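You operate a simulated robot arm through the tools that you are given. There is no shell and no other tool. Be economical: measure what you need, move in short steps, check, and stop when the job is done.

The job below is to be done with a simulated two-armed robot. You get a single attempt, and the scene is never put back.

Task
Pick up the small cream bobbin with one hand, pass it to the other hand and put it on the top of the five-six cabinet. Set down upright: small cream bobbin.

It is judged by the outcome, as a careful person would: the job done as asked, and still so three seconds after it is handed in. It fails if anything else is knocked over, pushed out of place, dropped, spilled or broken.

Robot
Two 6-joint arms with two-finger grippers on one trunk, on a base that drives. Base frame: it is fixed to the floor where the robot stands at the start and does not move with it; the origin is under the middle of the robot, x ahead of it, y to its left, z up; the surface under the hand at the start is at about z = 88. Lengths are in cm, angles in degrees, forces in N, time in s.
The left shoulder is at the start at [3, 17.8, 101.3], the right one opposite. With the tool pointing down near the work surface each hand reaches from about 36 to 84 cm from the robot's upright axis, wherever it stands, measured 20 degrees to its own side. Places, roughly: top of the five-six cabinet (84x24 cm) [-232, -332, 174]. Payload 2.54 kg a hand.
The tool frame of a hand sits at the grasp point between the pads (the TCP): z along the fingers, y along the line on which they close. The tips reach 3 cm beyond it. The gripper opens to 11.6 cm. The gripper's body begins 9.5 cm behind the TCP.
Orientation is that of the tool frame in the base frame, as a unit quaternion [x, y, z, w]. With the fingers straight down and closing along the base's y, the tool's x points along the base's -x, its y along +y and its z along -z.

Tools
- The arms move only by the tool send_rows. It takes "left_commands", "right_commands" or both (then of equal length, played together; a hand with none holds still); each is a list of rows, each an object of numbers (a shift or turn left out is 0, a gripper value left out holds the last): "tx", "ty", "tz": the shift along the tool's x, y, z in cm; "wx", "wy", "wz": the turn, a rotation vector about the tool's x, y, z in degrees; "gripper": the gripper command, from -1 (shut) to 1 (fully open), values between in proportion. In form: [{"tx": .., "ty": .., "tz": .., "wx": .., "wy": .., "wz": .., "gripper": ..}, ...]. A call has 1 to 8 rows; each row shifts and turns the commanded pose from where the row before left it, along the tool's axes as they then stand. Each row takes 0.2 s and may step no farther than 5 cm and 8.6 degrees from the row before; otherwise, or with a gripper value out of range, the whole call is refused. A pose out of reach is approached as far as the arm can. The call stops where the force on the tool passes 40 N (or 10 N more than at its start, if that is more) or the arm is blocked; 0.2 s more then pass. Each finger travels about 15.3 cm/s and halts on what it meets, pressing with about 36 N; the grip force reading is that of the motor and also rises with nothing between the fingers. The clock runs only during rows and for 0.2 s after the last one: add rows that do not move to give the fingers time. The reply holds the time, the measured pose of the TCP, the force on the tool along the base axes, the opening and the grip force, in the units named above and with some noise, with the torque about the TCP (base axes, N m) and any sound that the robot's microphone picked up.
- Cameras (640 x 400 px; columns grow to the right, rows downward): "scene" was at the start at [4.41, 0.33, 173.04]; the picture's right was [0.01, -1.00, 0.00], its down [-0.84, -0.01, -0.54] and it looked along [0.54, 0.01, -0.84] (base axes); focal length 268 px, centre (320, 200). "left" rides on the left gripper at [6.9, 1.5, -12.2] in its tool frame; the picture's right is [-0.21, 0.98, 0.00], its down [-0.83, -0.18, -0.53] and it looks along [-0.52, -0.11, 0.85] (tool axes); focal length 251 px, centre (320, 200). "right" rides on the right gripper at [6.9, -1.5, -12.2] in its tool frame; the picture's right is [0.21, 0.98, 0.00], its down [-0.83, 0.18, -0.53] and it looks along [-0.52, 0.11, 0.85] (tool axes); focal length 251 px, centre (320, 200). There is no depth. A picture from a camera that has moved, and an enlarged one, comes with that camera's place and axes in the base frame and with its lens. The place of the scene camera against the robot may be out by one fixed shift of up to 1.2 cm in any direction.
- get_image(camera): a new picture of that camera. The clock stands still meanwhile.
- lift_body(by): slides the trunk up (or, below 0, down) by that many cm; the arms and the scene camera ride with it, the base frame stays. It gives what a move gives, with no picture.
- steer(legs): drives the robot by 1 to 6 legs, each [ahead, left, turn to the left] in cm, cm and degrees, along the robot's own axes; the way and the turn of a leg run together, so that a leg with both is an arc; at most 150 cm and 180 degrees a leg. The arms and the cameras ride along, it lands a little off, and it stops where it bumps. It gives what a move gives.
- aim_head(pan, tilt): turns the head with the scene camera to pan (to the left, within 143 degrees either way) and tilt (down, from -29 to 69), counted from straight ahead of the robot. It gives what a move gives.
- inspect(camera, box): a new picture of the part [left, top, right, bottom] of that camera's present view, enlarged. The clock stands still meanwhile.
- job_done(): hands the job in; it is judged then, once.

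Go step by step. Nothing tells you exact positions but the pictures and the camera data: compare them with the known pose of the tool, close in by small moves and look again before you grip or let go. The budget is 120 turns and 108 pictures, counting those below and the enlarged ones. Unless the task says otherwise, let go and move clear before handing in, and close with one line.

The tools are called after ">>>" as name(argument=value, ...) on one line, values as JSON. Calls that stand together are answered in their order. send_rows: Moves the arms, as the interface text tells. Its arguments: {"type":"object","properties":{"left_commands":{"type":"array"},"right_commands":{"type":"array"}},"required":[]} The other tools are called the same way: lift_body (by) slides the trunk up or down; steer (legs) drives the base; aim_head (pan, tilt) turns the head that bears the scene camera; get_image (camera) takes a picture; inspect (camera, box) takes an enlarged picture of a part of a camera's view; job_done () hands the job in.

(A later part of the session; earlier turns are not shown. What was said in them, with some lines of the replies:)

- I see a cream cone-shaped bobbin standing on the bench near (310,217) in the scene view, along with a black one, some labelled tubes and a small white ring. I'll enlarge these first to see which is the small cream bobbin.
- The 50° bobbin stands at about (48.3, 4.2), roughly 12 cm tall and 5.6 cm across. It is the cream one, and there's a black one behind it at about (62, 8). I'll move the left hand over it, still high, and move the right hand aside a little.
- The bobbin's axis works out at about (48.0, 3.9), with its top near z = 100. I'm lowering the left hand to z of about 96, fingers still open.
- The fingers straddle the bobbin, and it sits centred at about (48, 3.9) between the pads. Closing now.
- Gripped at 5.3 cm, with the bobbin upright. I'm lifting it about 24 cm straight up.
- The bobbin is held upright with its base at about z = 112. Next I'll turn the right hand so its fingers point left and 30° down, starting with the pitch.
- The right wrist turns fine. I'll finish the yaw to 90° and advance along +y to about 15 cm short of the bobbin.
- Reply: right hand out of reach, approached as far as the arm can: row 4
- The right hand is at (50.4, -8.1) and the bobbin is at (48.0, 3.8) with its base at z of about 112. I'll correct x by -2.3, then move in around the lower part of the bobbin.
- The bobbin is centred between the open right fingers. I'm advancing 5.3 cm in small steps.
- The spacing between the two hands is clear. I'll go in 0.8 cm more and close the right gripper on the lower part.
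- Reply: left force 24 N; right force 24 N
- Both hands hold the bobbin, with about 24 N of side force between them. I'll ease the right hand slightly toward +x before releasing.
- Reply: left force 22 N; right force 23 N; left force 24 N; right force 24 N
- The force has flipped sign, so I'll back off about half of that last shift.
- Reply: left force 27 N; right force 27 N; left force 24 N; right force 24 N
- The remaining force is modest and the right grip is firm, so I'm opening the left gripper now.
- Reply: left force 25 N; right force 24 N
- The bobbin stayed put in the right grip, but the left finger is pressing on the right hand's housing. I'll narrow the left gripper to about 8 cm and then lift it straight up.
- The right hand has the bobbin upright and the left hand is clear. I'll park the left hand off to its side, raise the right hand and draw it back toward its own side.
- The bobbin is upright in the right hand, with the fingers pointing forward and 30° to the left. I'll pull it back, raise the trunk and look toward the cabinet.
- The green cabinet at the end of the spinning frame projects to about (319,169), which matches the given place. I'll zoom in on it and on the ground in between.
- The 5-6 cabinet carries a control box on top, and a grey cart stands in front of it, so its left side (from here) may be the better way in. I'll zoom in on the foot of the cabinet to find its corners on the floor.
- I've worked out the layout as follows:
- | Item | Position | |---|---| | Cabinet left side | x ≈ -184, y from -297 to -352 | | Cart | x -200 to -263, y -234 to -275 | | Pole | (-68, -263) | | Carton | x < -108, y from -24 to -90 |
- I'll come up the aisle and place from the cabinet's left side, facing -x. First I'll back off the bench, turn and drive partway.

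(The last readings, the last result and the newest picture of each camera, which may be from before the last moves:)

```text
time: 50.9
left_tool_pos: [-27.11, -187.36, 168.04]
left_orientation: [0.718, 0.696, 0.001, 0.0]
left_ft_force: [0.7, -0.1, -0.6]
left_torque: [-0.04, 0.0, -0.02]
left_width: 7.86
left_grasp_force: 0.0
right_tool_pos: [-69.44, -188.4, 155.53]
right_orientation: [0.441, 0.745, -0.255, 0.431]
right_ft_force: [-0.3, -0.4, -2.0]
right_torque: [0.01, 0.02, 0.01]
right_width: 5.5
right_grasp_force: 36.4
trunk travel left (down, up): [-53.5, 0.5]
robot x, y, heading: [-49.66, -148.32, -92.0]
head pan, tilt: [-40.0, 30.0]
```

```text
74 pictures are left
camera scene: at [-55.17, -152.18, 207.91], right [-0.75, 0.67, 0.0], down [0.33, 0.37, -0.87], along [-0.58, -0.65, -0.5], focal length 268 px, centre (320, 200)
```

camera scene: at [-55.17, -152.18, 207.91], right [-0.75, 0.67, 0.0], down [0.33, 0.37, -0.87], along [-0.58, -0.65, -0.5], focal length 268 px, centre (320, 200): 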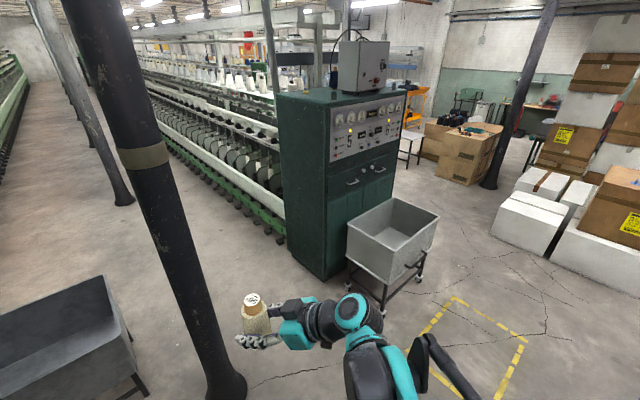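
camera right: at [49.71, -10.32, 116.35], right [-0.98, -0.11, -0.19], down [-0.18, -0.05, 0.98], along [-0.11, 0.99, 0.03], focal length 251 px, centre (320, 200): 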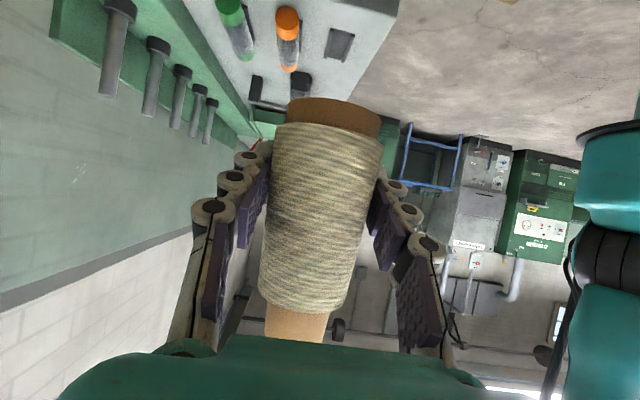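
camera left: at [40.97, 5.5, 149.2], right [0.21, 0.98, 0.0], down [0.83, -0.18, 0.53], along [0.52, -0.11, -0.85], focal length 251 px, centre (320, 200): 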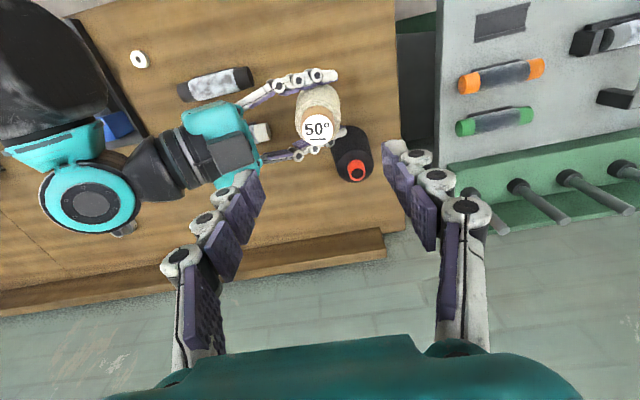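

The pole stands at about (-75, -268) and the aisle is clear. I'll turn to face -x and move up to x of about -127, in the middle between the pole and the cabinet.

>>> steer(legs=[[0, 0, -88], [77, 0, 0]])

>>> aim_head(pan=50, tilt=30)

>>> get_image(camera="scene")

```text
time: 58.6
left_tool_pos: [-161.86, -178.81, 168.14]
left_orientation: [1.0, 0.029, 0.0, 0.0]
left_ft_force: [0.0, 0.1, -0.4]
left_torque: [-0.02, -0.01, 0.01]
left_width: 7.87
left_grasp_force: 0.0
right_tool_pos: [-166.59, -136.62, 155.46]
right_orientation: [0.829, 0.252, -0.478, 0.145]
right_ft_force: [0.0, 0.1, -1.6]
right_torque: [-0.01, 0.01, 0.02]
right_width: 5.5
right_grasp_force: 35.9
trunk travel left (down, up): [-53.5, 0.5]
robot x, y, heading: [-125.17, -152.96, -176.6]
head pan, tilt: [-40.0, 30.0]
```

```text
time: 60.3
left_tool_pos: [-161.93, -178.74, 168.05]
left_orientation: [1.0, 0.029, -0.001, 0.0]
left_ft_force: [0.0, -0.3, 0.2]
left_torque: [0.02, -0.01, -0.01]
left_width: 7.88
left_grasp_force: 0.0
right_tool_pos: [-166.58, -136.67, 155.5]
right_orientation: [0.829, 0.252, -0.478, 0.145]
right_ft_force: [0.2, -0.3, -1.0]
right_torque: [0.03, 0.0, 0.02]
right_width: 5.51
right_grasp_force: 36.3
trunk travel left (down, up): [-53.5, 0.5]
robot x, y, heading: [-125.35, -152.76, -176.7]
head pan, tilt: [50.0, 30.0]
```

```text
73 pictures are left
camera scene: at [-127.39, -159.74, 207.91], right [-0.8, 0.6, 0.0], down [0.3, 0.4, -0.87], along [-0.52, -0.69, -0.5], focal length 268 px, centre (320, 200)
```

scene: 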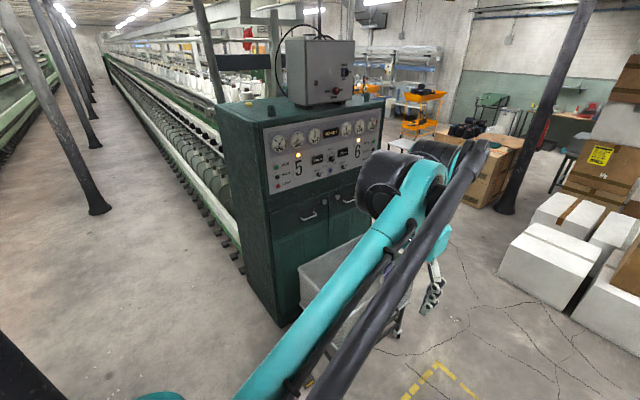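

>>> inspect(camera="scene", box=[200, 20, 400, 145])

```text
3.20 times, centred on (300, 82) of scene
camera zoom: at [-127.39, -159.74, 207.91], right [-0.8, 0.6, 0.0], down [0.3, 0.4, -0.87], along [-0.52, -0.69, -0.5], focal length 857 px, centre (384, 576)
```

zoom: 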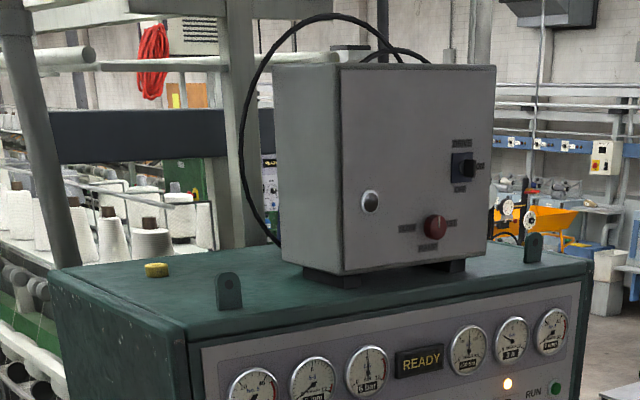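

Between the front-left lug (-200, -302) and a small yellow cap (-201, -336) there is free space on the top, so I'll aim for about (-203, -320). I'll square the heading, tuck the left hand, turn the right hand to point straight ahead, and slide left along the aisle.

>>> send_rows(left_commands=[{"tx": 3, "ty": 3}, {"tx": 3, "ty": 3}, {"tx": 3, "ty": 3}, {"ty": 3}, {}], right_commands=[{"wx": 6.5, "wz": 3.75}, {"wx": 6.5, "wz": 3.75}, {"wx": 6.5, "wz": 3.75}, {"wx": 6.5, "wz": 3.75}, {}])

>>> steer(legs=[[0, 0, -3.4], [0, 130, 0]])

>>> aim_head(pan=20, tilt=25)

>>> get_image(camera="scene")

```text
time: 61.5
left_tool_pos: [-152.5, -190.01, 168.12]
left_orientation: [1.0, 0.029, 0.0, -0.001]
left_ft_force: [-0.1, 0.0, 0.3]
left_torque: [0.0, 0.0, -0.03]
left_width: 7.9
left_grasp_force: 0.1
right_tool_pos: [-166.56, -136.69, 155.55]
right_orientation: [0.865, 0.029, -0.5, 0.017]
right_ft_force: [-0.2, 0.6, -2.3]
right_torque: [0.0, 0.01, -0.02]
right_width: 5.54
right_grasp_force: 35.5
trunk travel left (down, up): [-53.5, 0.5]
robot x, y, heading: [-125.48, -152.94, -176.3]
head pan, tilt: [50.0, 30.0]
```

```text
time: 68.5
left_tool_pos: [-152.37, -319.75, 168.11]
left_orientation: [1.0, 0.011, 0.0, 0.0]
left_ft_force: [0.7, 0.3, 1.0]
left_torque: [-0.02, -0.02, -0.01]
left_width: 7.89
left_grasp_force: 0.0
right_tool_pos: [-164.59, -266.0, 155.51]
right_orientation: [0.866, 0.012, -0.5, 0.006]
right_ft_force: [-0.4, -0.3, -1.9]
right_torque: [-0.04, -0.01, 0.03]
right_width: 5.53
right_grasp_force: 36.0
trunk travel left (down, up): [-53.5, 0.5]
robot x, y, heading: [-124.02, -283.74, -178.7]
head pan, tilt: [50.0, 30.0]
```

```text
time: 69.5
left_tool_pos: [-152.37, -319.87, 168.09]
left_orientation: [1.0, 0.011, 0.0, 0.0]
left_ft_force: [-0.5, 0.6, -0.7]
left_torque: [0.0, -0.01, -0.01]
left_width: 7.88
left_grasp_force: 0.1
right_tool_pos: [-164.66, -265.99, 155.5]
right_orientation: [0.866, 0.013, -0.5, 0.008]
right_ft_force: [0.7, 0.3, -1.3]
right_torque: [0.0, 0.01, 0.04]
right_width: 5.5
right_grasp_force: 35.5
trunk travel left (down, up): [-53.5, 0.5]
robot x, y, heading: [-124.07, -283.79, -178.6]
head pan, tilt: [20.0, 25.0]
```

```text
71 pictures are left
camera scene: at [-129.18, -286.82, 208.7], right [-0.36, 0.93, 0.0], down [0.39, 0.15, -0.91], along [-0.84, -0.33, -0.42], focal length 268 px, centre (320, 200)
```

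scene: 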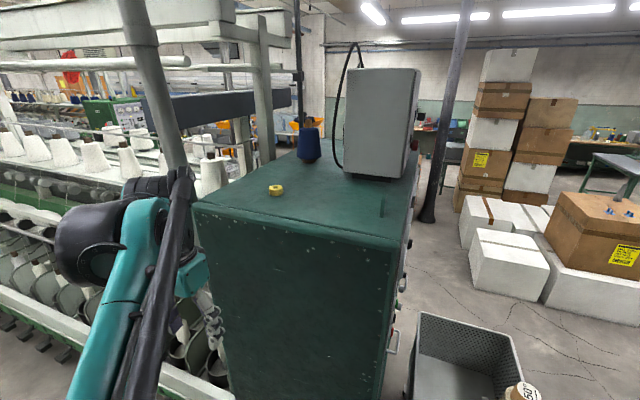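

I now have the cap at about (-198, -330), the lug at (-196, -295), the box's left face at x of about -229, and a blue bobbin at (-236, -335). The target is about (-209, -321). I'll tuck the left hand closer, raise the bobbin above the top, and slide left another 55 cm.

>>> send_rows(left_commands=[{"tx": 3, "ty": -1}, {"tx": 3, "ty": -1}, {}, {}, {}, {}, {}, {}], right_commands=[{"tx": -3.9, "tz": -2.25}, {"tx": -3.9, "tz": -2.25}, {"tx": -3.9, "tz": -2.25}, {"tx": -3.9, "tz": -2.25}, {"tx": -3.9, "tz": -2.25}, {"tx": -3.9, "tz": -2.25}, {"tx": -3.9, "tz": -2.25}, {}])

>>> steer(legs=[[0, 0, -1.4], [0, 54, 0]])

>>> aim_head(pan=-5, tilt=35)

>>> get_image(camera="scene")

```text
time: 71.2
left_tool_pos: [-146.28, -317.63, 168.0]
left_orientation: [1.0, 0.011, 0.0, 0.0]
left_ft_force: [0.7, -0.4, 0.2]
left_torque: [0.0, 0.01, 0.03]
left_width: 7.88
left_grasp_force: 0.1
right_tool_pos: [-164.64, -265.9, 186.89]
right_orientation: [0.866, 0.013, -0.5, 0.007]
right_ft_force: [0.1, -0.2, -1.4]
right_torque: [-0.01, 0.01, -0.01]
right_width: 5.48
right_grasp_force: 36.0
trunk travel left (down, up): [-53.5, 0.5]
robot x, y, heading: [-123.72, -283.44, -178.7]
head pan, tilt: [20.0, 25.0]
```

```text
time: 74.7
left_tool_pos: [-147.55, -369.84, 168.11]
left_orientation: [1.0, -0.005, 0.0, 0.0]
left_ft_force: [0.5, -0.4, 0.3]
left_torque: [-0.04, 0.03, 0.01]
left_width: 7.89
left_grasp_force: 0.0
right_tool_pos: [-164.44, -317.35, 186.75]
right_orientation: [0.866, 0.0, -0.5, 0.0]
right_ft_force: [-0.1, 0.1, -1.4]
right_torque: [0.01, -0.02, 0.04]
right_width: 5.49
right_grasp_force: 35.7
trunk travel left (down, up): [-53.5, 0.5]
robot x, y, heading: [-124.29, -336.7, 179.2]
head pan, tilt: [20.0, 25.0]
```

```text
time: 75.6
left_tool_pos: [-147.51, -369.84, 167.92]
left_orientation: [1.0, -0.003, 0.001, 0.0]
left_ft_force: [0.4, -0.6, -0.1]
left_torque: [-0.03, -0.01, -0.02]
left_width: 7.91
left_grasp_force: 0.0
right_tool_pos: [-164.45, -317.67, 186.83]
right_orientation: [0.866, 0.0, -0.5, 0.0]
right_ft_force: [0.5, -0.1, -1.3]
right_torque: [0.02, -0.02, 0.0]
right_width: 5.52
right_grasp_force: 36.1
trunk travel left (down, up): [-53.5, 0.5]
robot x, y, heading: [-124.2, -336.64, 179.6]
head pan, tilt: [-5.0, 35.0]
```

```text
70 pictures are left
camera scene: at [-129.6, -335.65, 207.13], right [0.09, 1.0, 0.0], down [0.57, -0.05, -0.82], along [-0.82, 0.08, -0.57], focal length 268 px, centre (320, 200)
```

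scene: 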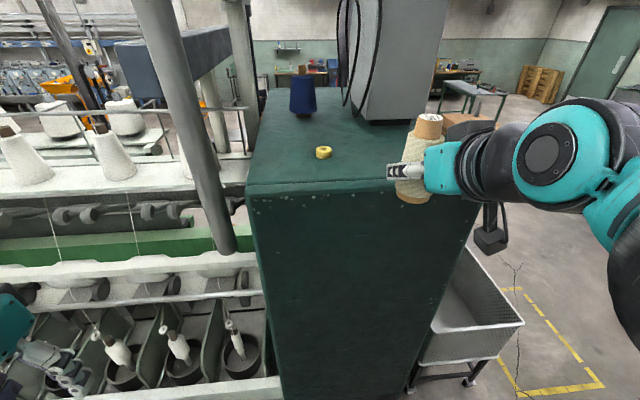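

The hand is level with the free area: the cap is at (-199, -328), the box's left corner at about (-226, -311) and the cabinet edge at x of about -182. I'll drive 18 cm forward with the bobbin well above the top.

>>> steer(legs=[[18, 0, 0]])

>>> aim_head(pan=-8, tilt=35)

>>> get_image(camera="scene")

>>> get_image(camera="right")

```text
time: 77.1
left_tool_pos: [-165.21, -369.44, 168.1]
left_orientation: [1.0, -0.007, -0.001, 0.0]
left_ft_force: [0.6, 0.1, 0.5]
left_torque: [-0.01, 0.01, -0.03]
left_width: 7.89
left_grasp_force: 0.1
right_tool_pos: [-181.59, -317.17, 186.92]
right_orientation: [0.865, -0.002, -0.502, -0.001]
right_ft_force: [0.9, -0.9, -1.8]
right_torque: [0.01, 0.02, 0.04]
right_width: 5.49
right_grasp_force: 36.2
trunk travel left (down, up): [-53.5, 0.5]
robot x, y, heading: [-141.94, -336.29, 179.4]
head pan, tilt: [-5.0, 35.0]
```

```text
time: 77.7
left_tool_pos: [-165.43, -369.52, 168.17]
left_orientation: [1.0, -0.007, 0.0, 0.0]
left_ft_force: [-0.3, -0.5, 0.8]
left_torque: [-0.01, 0.0, 0.01]
left_width: 7.88
left_grasp_force: 0.1
right_tool_pos: [-181.87, -317.26, 186.87]
right_orientation: [0.866, -0.003, -0.5, -0.002]
right_ft_force: [0.1, -0.9, -2.2]
right_torque: [0.01, -0.01, -0.01]
right_width: 5.49
right_grasp_force: 36.2
trunk travel left (down, up): [-53.5, 0.5]
robot x, y, heading: [-141.95, -336.69, 179.3]
head pan, tilt: [-8.0, 35.0]
```

```text
69 pictures are left
camera scene: at [-147.18, -334.91, 207.13], right [0.15, 0.99, 0.0], down [0.57, -0.09, -0.82], along [-0.81, 0.12, -0.57], focal length 268 px, centre (320, 200)
```

scene: 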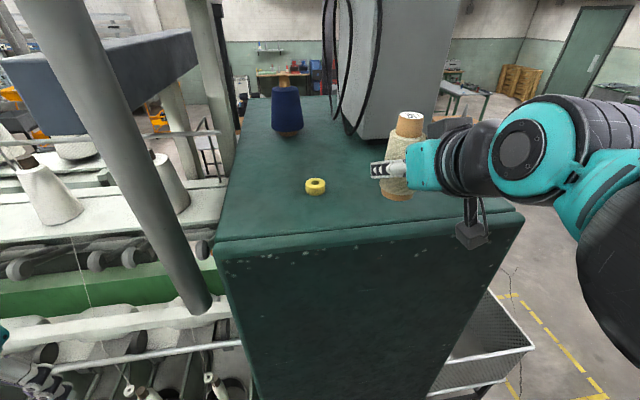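

```text
68 pictures are left
camera right: at [-167.93, -315.82, 186.94], right [0.1, -0.98, -0.19], down [0.05, -0.18, 0.98], along [-0.99, -0.11, 0.03], focal length 251 px, centre (320, 200)
```

right: 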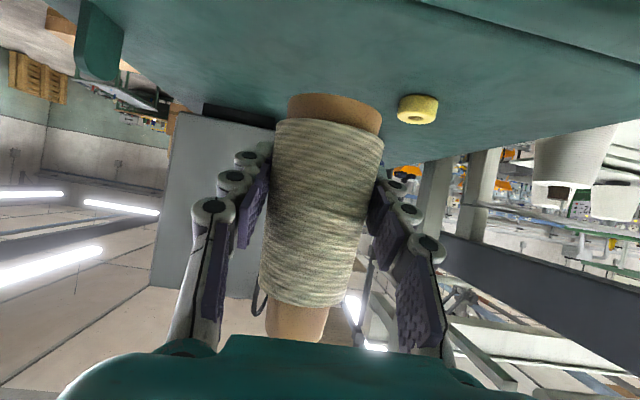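

The camera bracket hangs below the hand but will stay 3–4 cm above the top when the bobbin is set down. I'm extending the arm forward 26 cm at the current height.

>>> send_rows(right_commands=[{"tz": 3.75, "tx": -2.17, "ty": 0.2}, {"tz": 3.75, "tx": -2.17, "ty": 0.2}, {"tz": 3.75, "tx": -2.17, "ty": 0.2}, {"tz": 3.75, "tx": -2.17, "ty": 0.2}, {"tz": 3.75, "tx": -2.17, "ty": 0.2}, {"tz": 3.75, "tx": -2.17, "ty": 0.2}, {}])

>>> get_image(camera="scene")

>>> get_image(camera="right")

```text
time: 79.3
left_tool_pos: [-165.29, -369.49, 168.05]
left_orientation: [1.0, -0.006, 0.0, 0.0]
left_ft_force: [0.6, 0.2, 0.0]
left_torque: [-0.02, 0.03, 0.02]
left_width: 7.89
left_grasp_force: 0.1
right_tool_pos: [-208.12, -318.11, 187.04]
right_orientation: [0.866, -0.002, -0.5, -0.001]
right_ft_force: [0.6, 0.8, -2.4]
right_torque: [0.01, 0.01, -0.01]
right_width: 5.49
right_grasp_force: 35.8
trunk travel left (down, up): [-53.5, 0.5]
robot x, y, heading: [-141.94, -336.69, 179.6]
head pan, tilt: [-8.0, 35.0]
```

```text
67 pictures are left
camera scene: at [-147.2, -334.92, 207.13], right [0.15, 0.99, 0.0], down [0.57, -0.09, -0.82], along [-0.81, 0.12, -0.57], focal length 268 px, centre (320, 200)
```

scene: 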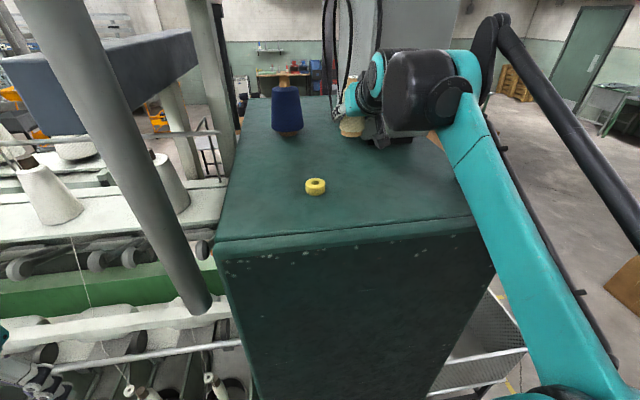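

```text
66 pictures are left
camera right: at [-194.11, -316.8, 187.12], right [0.1, -0.98, -0.19], down [0.05, -0.18, 0.98], along [-0.99, -0.11, 0.03], focal length 251 px, centre (320, 200)
```

right: 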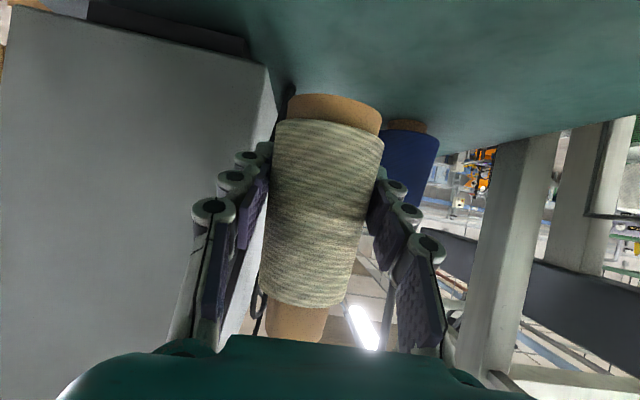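

The bobbin is over the free area, about 12 cm clear of the box and clear of the cap. I'm lowering it 6 cm and then checking.

>>> send_rows(right_commands=[{"tx": 1.73, "tz": 1}, {"tx": 1.73, "tz": 1}, {"tx": 1.73, "tz": 1}, {}])

>>> get_image(camera="right")

>>> inspect(camera="scene", box=[280, 80, 440, 180])

```text
time: 80.3
left_tool_pos: [-165.65, -369.47, 168.14]
left_orientation: [1.0, -0.006, 0.001, 0.0]
left_ft_force: [-0.5, -0.9, -0.9]
left_torque: [-0.01, -0.01, -0.03]
left_width: 7.9
left_grasp_force: 0.1
right_tool_pos: [-208.11, -318.25, 180.62]
right_orientation: [0.866, -0.003, -0.5, -0.002]
right_ft_force: [0.6, -0.2, -0.8]
right_torque: [0.0, 0.02, -0.02]
right_width: 5.51
right_grasp_force: 36.0
trunk travel left (down, up): [-53.5, 0.5]
robot x, y, heading: [-141.99, -336.51, 179.2]
head pan, tilt: [-8.0, 35.0]
```

```text
65 pictures are left
camera right: at [-194.12, -316.92, 180.79], right [0.1, -0.98, -0.19], down [0.05, -0.18, 0.98], along [-0.99, -0.11, 0.03], focal length 251 px, centre (320, 200)
```

right: 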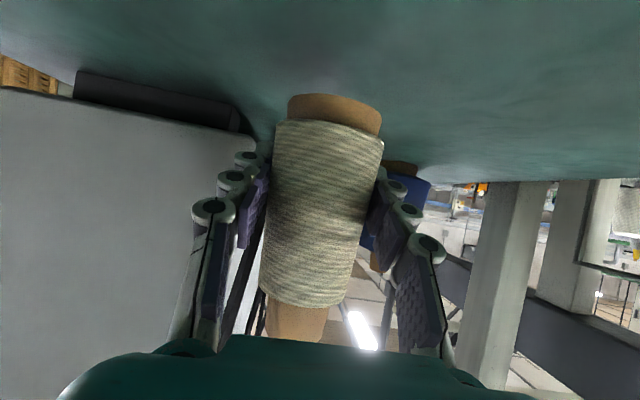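

```text
4.00 times, centred on (360, 130) of scene
camera zoom: at [-147.47, -334.92, 207.13], right [0.15, 0.99, 0.0], down [0.57, -0.09, -0.82], along [-0.81, 0.12, -0.57], focal length 1071 px, centre (160, 480)
```

zoom: 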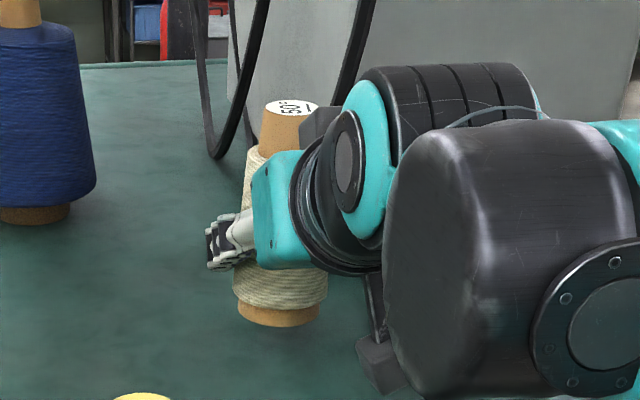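

About 2 to 3 cm remain. I'll lower in small steps and watch for contact force.

>>> send_rows(right_commands=[{"tx": 0.87, "tz": 0.5}, {"tx": 0.43, "tz": 0.25}, {}, {}])

>>> get_image(camera="right")

```text
time: 81.3
left_tool_pos: [-165.62, -369.54, 168.07]
left_orientation: [1.0, -0.006, 0.0, 0.0]
left_ft_force: [0.0, 0.6, 0.2]
left_torque: [0.02, 0.0, -0.01]
left_width: 7.87
left_grasp_force: 0.0
right_tool_pos: [-208.12, -318.13, 179.25]
right_orientation: [0.866, -0.003, -0.5, -0.002]
right_ft_force: [0.3, -0.4, -1.7]
right_torque: [-0.03, 0.04, 0.03]
right_width: 5.49
right_grasp_force: 35.8
trunk travel left (down, up): [-53.5, 0.5]
robot x, y, heading: [-142.28, -336.22, 179.2]
head pan, tilt: [-8.0, 35.0]
```

```text
63 pictures are left
camera right: at [-194.11, -316.94, 179.43], right [0.1, -0.98, -0.19], down [0.05, -0.18, 0.98], along [-0.99, -0.11, 0.03], focal length 251 px, centre (320, 200)
```

right: 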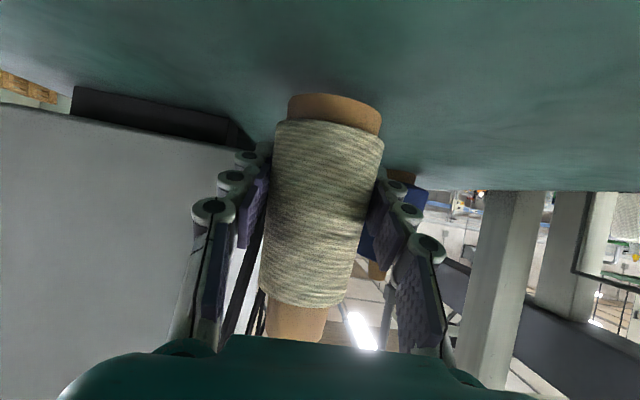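

>>> send_rows(right_commands=[{"tx": 0.35, "tz": 0.2}, {}, {"tx": 0.26, "tz": 0.15}, {}])

```text
time: 82.3
left_tool_pos: [-165.67, -369.66, 168.11]
left_orientation: [1.0, -0.007, 0.0, 0.0]
left_ft_force: [0.3, 0.3, 0.0]
left_torque: [0.03, -0.02, -0.01]
left_width: 7.9
left_grasp_force: 0.0
right_tool_pos: [-208.14, -318.18, 178.48]
right_orientation: [0.866, -0.002, -0.501, -0.001]
right_ft_force: [0.3, 0.1, -2.6]
right_torque: [0.03, 0.03, -0.02]
right_width: 5.52
right_grasp_force: 36.3
trunk travel left (down, up): [-53.5, 0.5]
robot x, y, heading: [-142.04, -336.74, 179.2]
head pan, tilt: [-8.0, 35.0]
```

There's no contact yet, so I'm continuing with 0.3 cm steps.

>>> send_rows(right_commands=[{"tx": 0.26, "tz": 0.15}, {}, {"tx": 0.17, "tz": 0.1}, {}])

>>> get_image(camera="right")

```text
time: 83.3
left_tool_pos: [-165.6, -369.57, 168.04]
left_orientation: [1.0, -0.006, 0.001, 0.0]
left_ft_force: [0.5, 0.1, -0.3]
left_torque: [0.0, 0.01, -0.04]
left_width: 7.87
left_grasp_force: 0.1
right_tool_pos: [-208.19, -318.24, 178.3]
right_orientation: [0.866, -0.002, -0.5, -0.001]
right_ft_force: [-4.3, 3.1, 16.1]
right_torque: [0.16, 0.4, -0.04]
right_width: 5.49
right_grasp_force: 35.2
trunk travel left (down, up): [-53.5, 0.5]
robot x, y, heading: [-141.92, -336.19, 179.3]
head pan, tilt: [-8.0, 35.0]
```

```text
62 pictures are left
camera right: at [-194.15, -316.88, 178.37], right [0.1, -0.98, -0.19], down [0.05, -0.18, 0.98], along [-0.99, -0.11, 0.03], focal length 251 px, centre (320, 200)
```

right: 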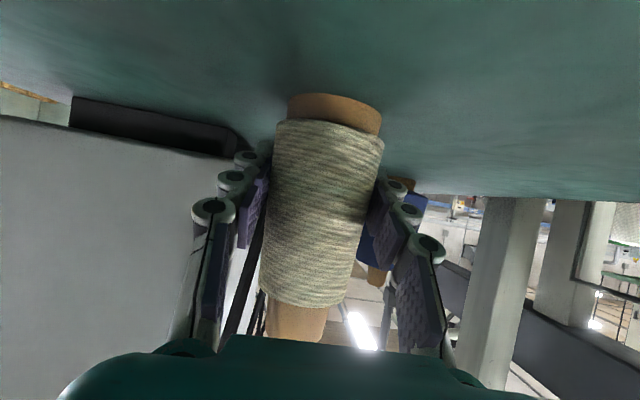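

The bobbin's base has made contact with about 16 N. I'm opening the fingers gently.

>>> send_rows(right_commands=[{"gripper": -0.02}, {"gripper": 0.1}, {"gripper": 0.3}, {"gripper": 0.5}, {}])

>>> get_image(camera="right")

```text
time: 84.5
left_tool_pos: [-165.56, -369.54, 168.06]
left_orientation: [1.0, -0.006, 0.0, -0.001]
left_ft_force: [-0.2, 0.6, 0.1]
left_torque: [0.0, 0.01, -0.01]
left_width: 7.89
left_grasp_force: 0.0
right_tool_pos: [-208.16, -318.23, 178.27]
right_orientation: [0.866, -0.002, -0.5, -0.001]
right_ft_force: [0.2, -0.3, 0.3]
right_torque: [0.01, 0.02, 0.02]
right_width: 8.71
right_grasp_force: 0.0
trunk travel left (down, up): [-53.5, 0.5]
robot x, y, heading: [-142.35, -336.48, 179.2]
head pan, tilt: [-8.0, 35.0]
```

```text
61 pictures are left
camera right: at [-194.15, -316.93, 178.3], right [0.1, -0.98, -0.19], down [0.05, -0.18, 0.98], along [-0.99, -0.11, 0.03], focal length 251 px, centre (320, 200)
```

right: 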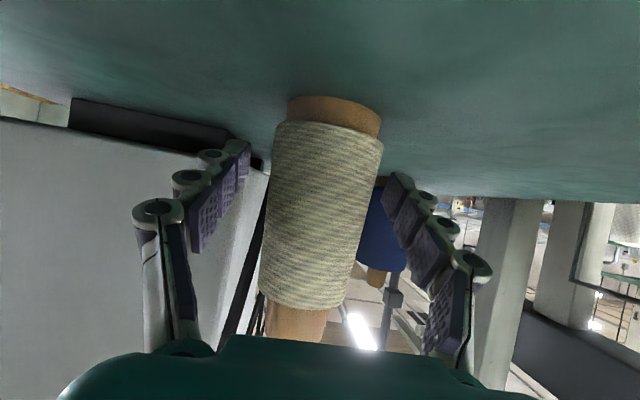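

The bobbin stands free and upright between the open fingers. I'm backing out along the finger direction.

>>> send_rows(right_commands=[{"tz": -2}, {"tz": -3}, {"tz": -4}, {"tz": -4}, {"tz": -4}, {"tz": -4}, {"tz": -4}, {}])

>>> get_image(camera="right")

>>> get_image(camera="scene")

```text
time: 86.3
left_tool_pos: [-165.75, -369.55, 168.07]
left_orientation: [1.0, -0.006, 0.001, 0.0]
left_ft_force: [0.2, 0.6, 1.0]
left_torque: [0.0, 0.02, -0.02]
left_width: 7.89
left_grasp_force: 0.0
right_tool_pos: [-186.55, -318.22, 190.73]
right_orientation: [0.866, -0.002, -0.501, -0.001]
right_ft_force: [-0.8, 0.0, -0.8]
right_torque: [0.02, 0.03, 0.0]
right_width: 8.71
right_grasp_force: 0.1
trunk travel left (down, up): [-53.5, 0.5]
robot x, y, heading: [-142.13, -336.73, 179.3]
head pan, tilt: [-8.0, 35.0]
```

```text
60 pictures are left
camera right: at [-172.48, -316.8, 190.7], right [0.1, -0.98, -0.19], down [0.05, -0.18, 0.98], along [-0.99, -0.11, 0.03], focal length 251 px, centre (320, 200)
```

right: 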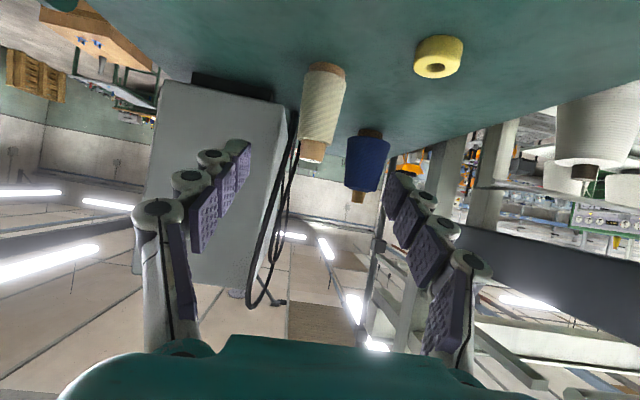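

```text
59 pictures are left
camera scene: at [-147.49, -334.93, 207.12], right [0.15, 0.99, 0.0], down [0.57, -0.09, -0.82], along [-0.81, 0.12, -0.57], focal length 268 px, centre (320, 200)
```

scene: 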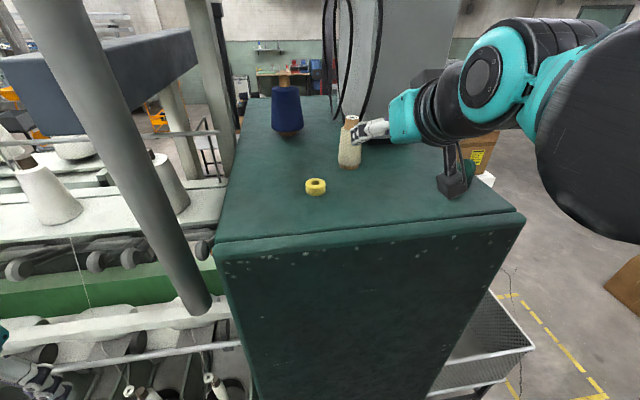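

The cream bobbin is standing upright on the cabinet top, with the cap, the blue bobbin and the box where they were. I'll back the robot away a little and take one last look.

>>> steer(legs=[[-15, 0, 0]])

>>> inspect(camera="scene", box=[230, 50, 450, 220])

```text
time: 87.7
left_tool_pos: [-150.64, -369.67, 167.94]
left_orientation: [1.0, -0.007, 0.001, 0.0]
left_ft_force: [-0.1, 0.0, 0.5]
left_torque: [0.01, -0.02, 0.0]
left_width: 7.88
left_grasp_force: 0.1
right_tool_pos: [-171.55, -318.29, 190.5]
right_orientation: [0.867, -0.002, -0.499, -0.001]
right_ft_force: [-0.7, 0.4, 1.0]
right_torque: [-0.01, -0.02, 0.0]
right_width: 8.72
right_grasp_force: 0.0
trunk travel left (down, up): [-53.5, 0.5]
robot x, y, heading: [-126.83, -336.96, 179.2]
head pan, tilt: [-8.0, 35.0]
```

```text
2.35 times, centred on (340, 135) of scene
camera zoom: at [-132.43, -335.12, 207.11], right [0.15, 0.99, 0.0], down [0.57, -0.09, -0.82], along [-0.81, 0.13, -0.58], focal length 630 px, centre (273, 353)
```

zoom: 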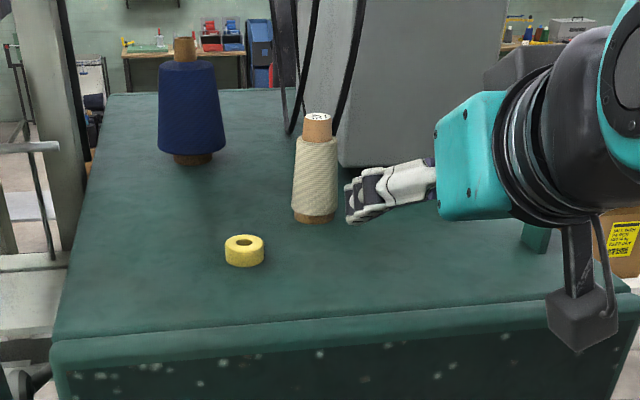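

The bobbin stands upright and free on the cabinet top, and nothing else has moved. I'm handing the job in.

>>> job_done()

```text
The job is handed in.
```

The small cream bobbin was picked up with the left hand, passed to the right, and now stands upright on top of the five-six cabinet, with both hands clear and nothing else disturbed.
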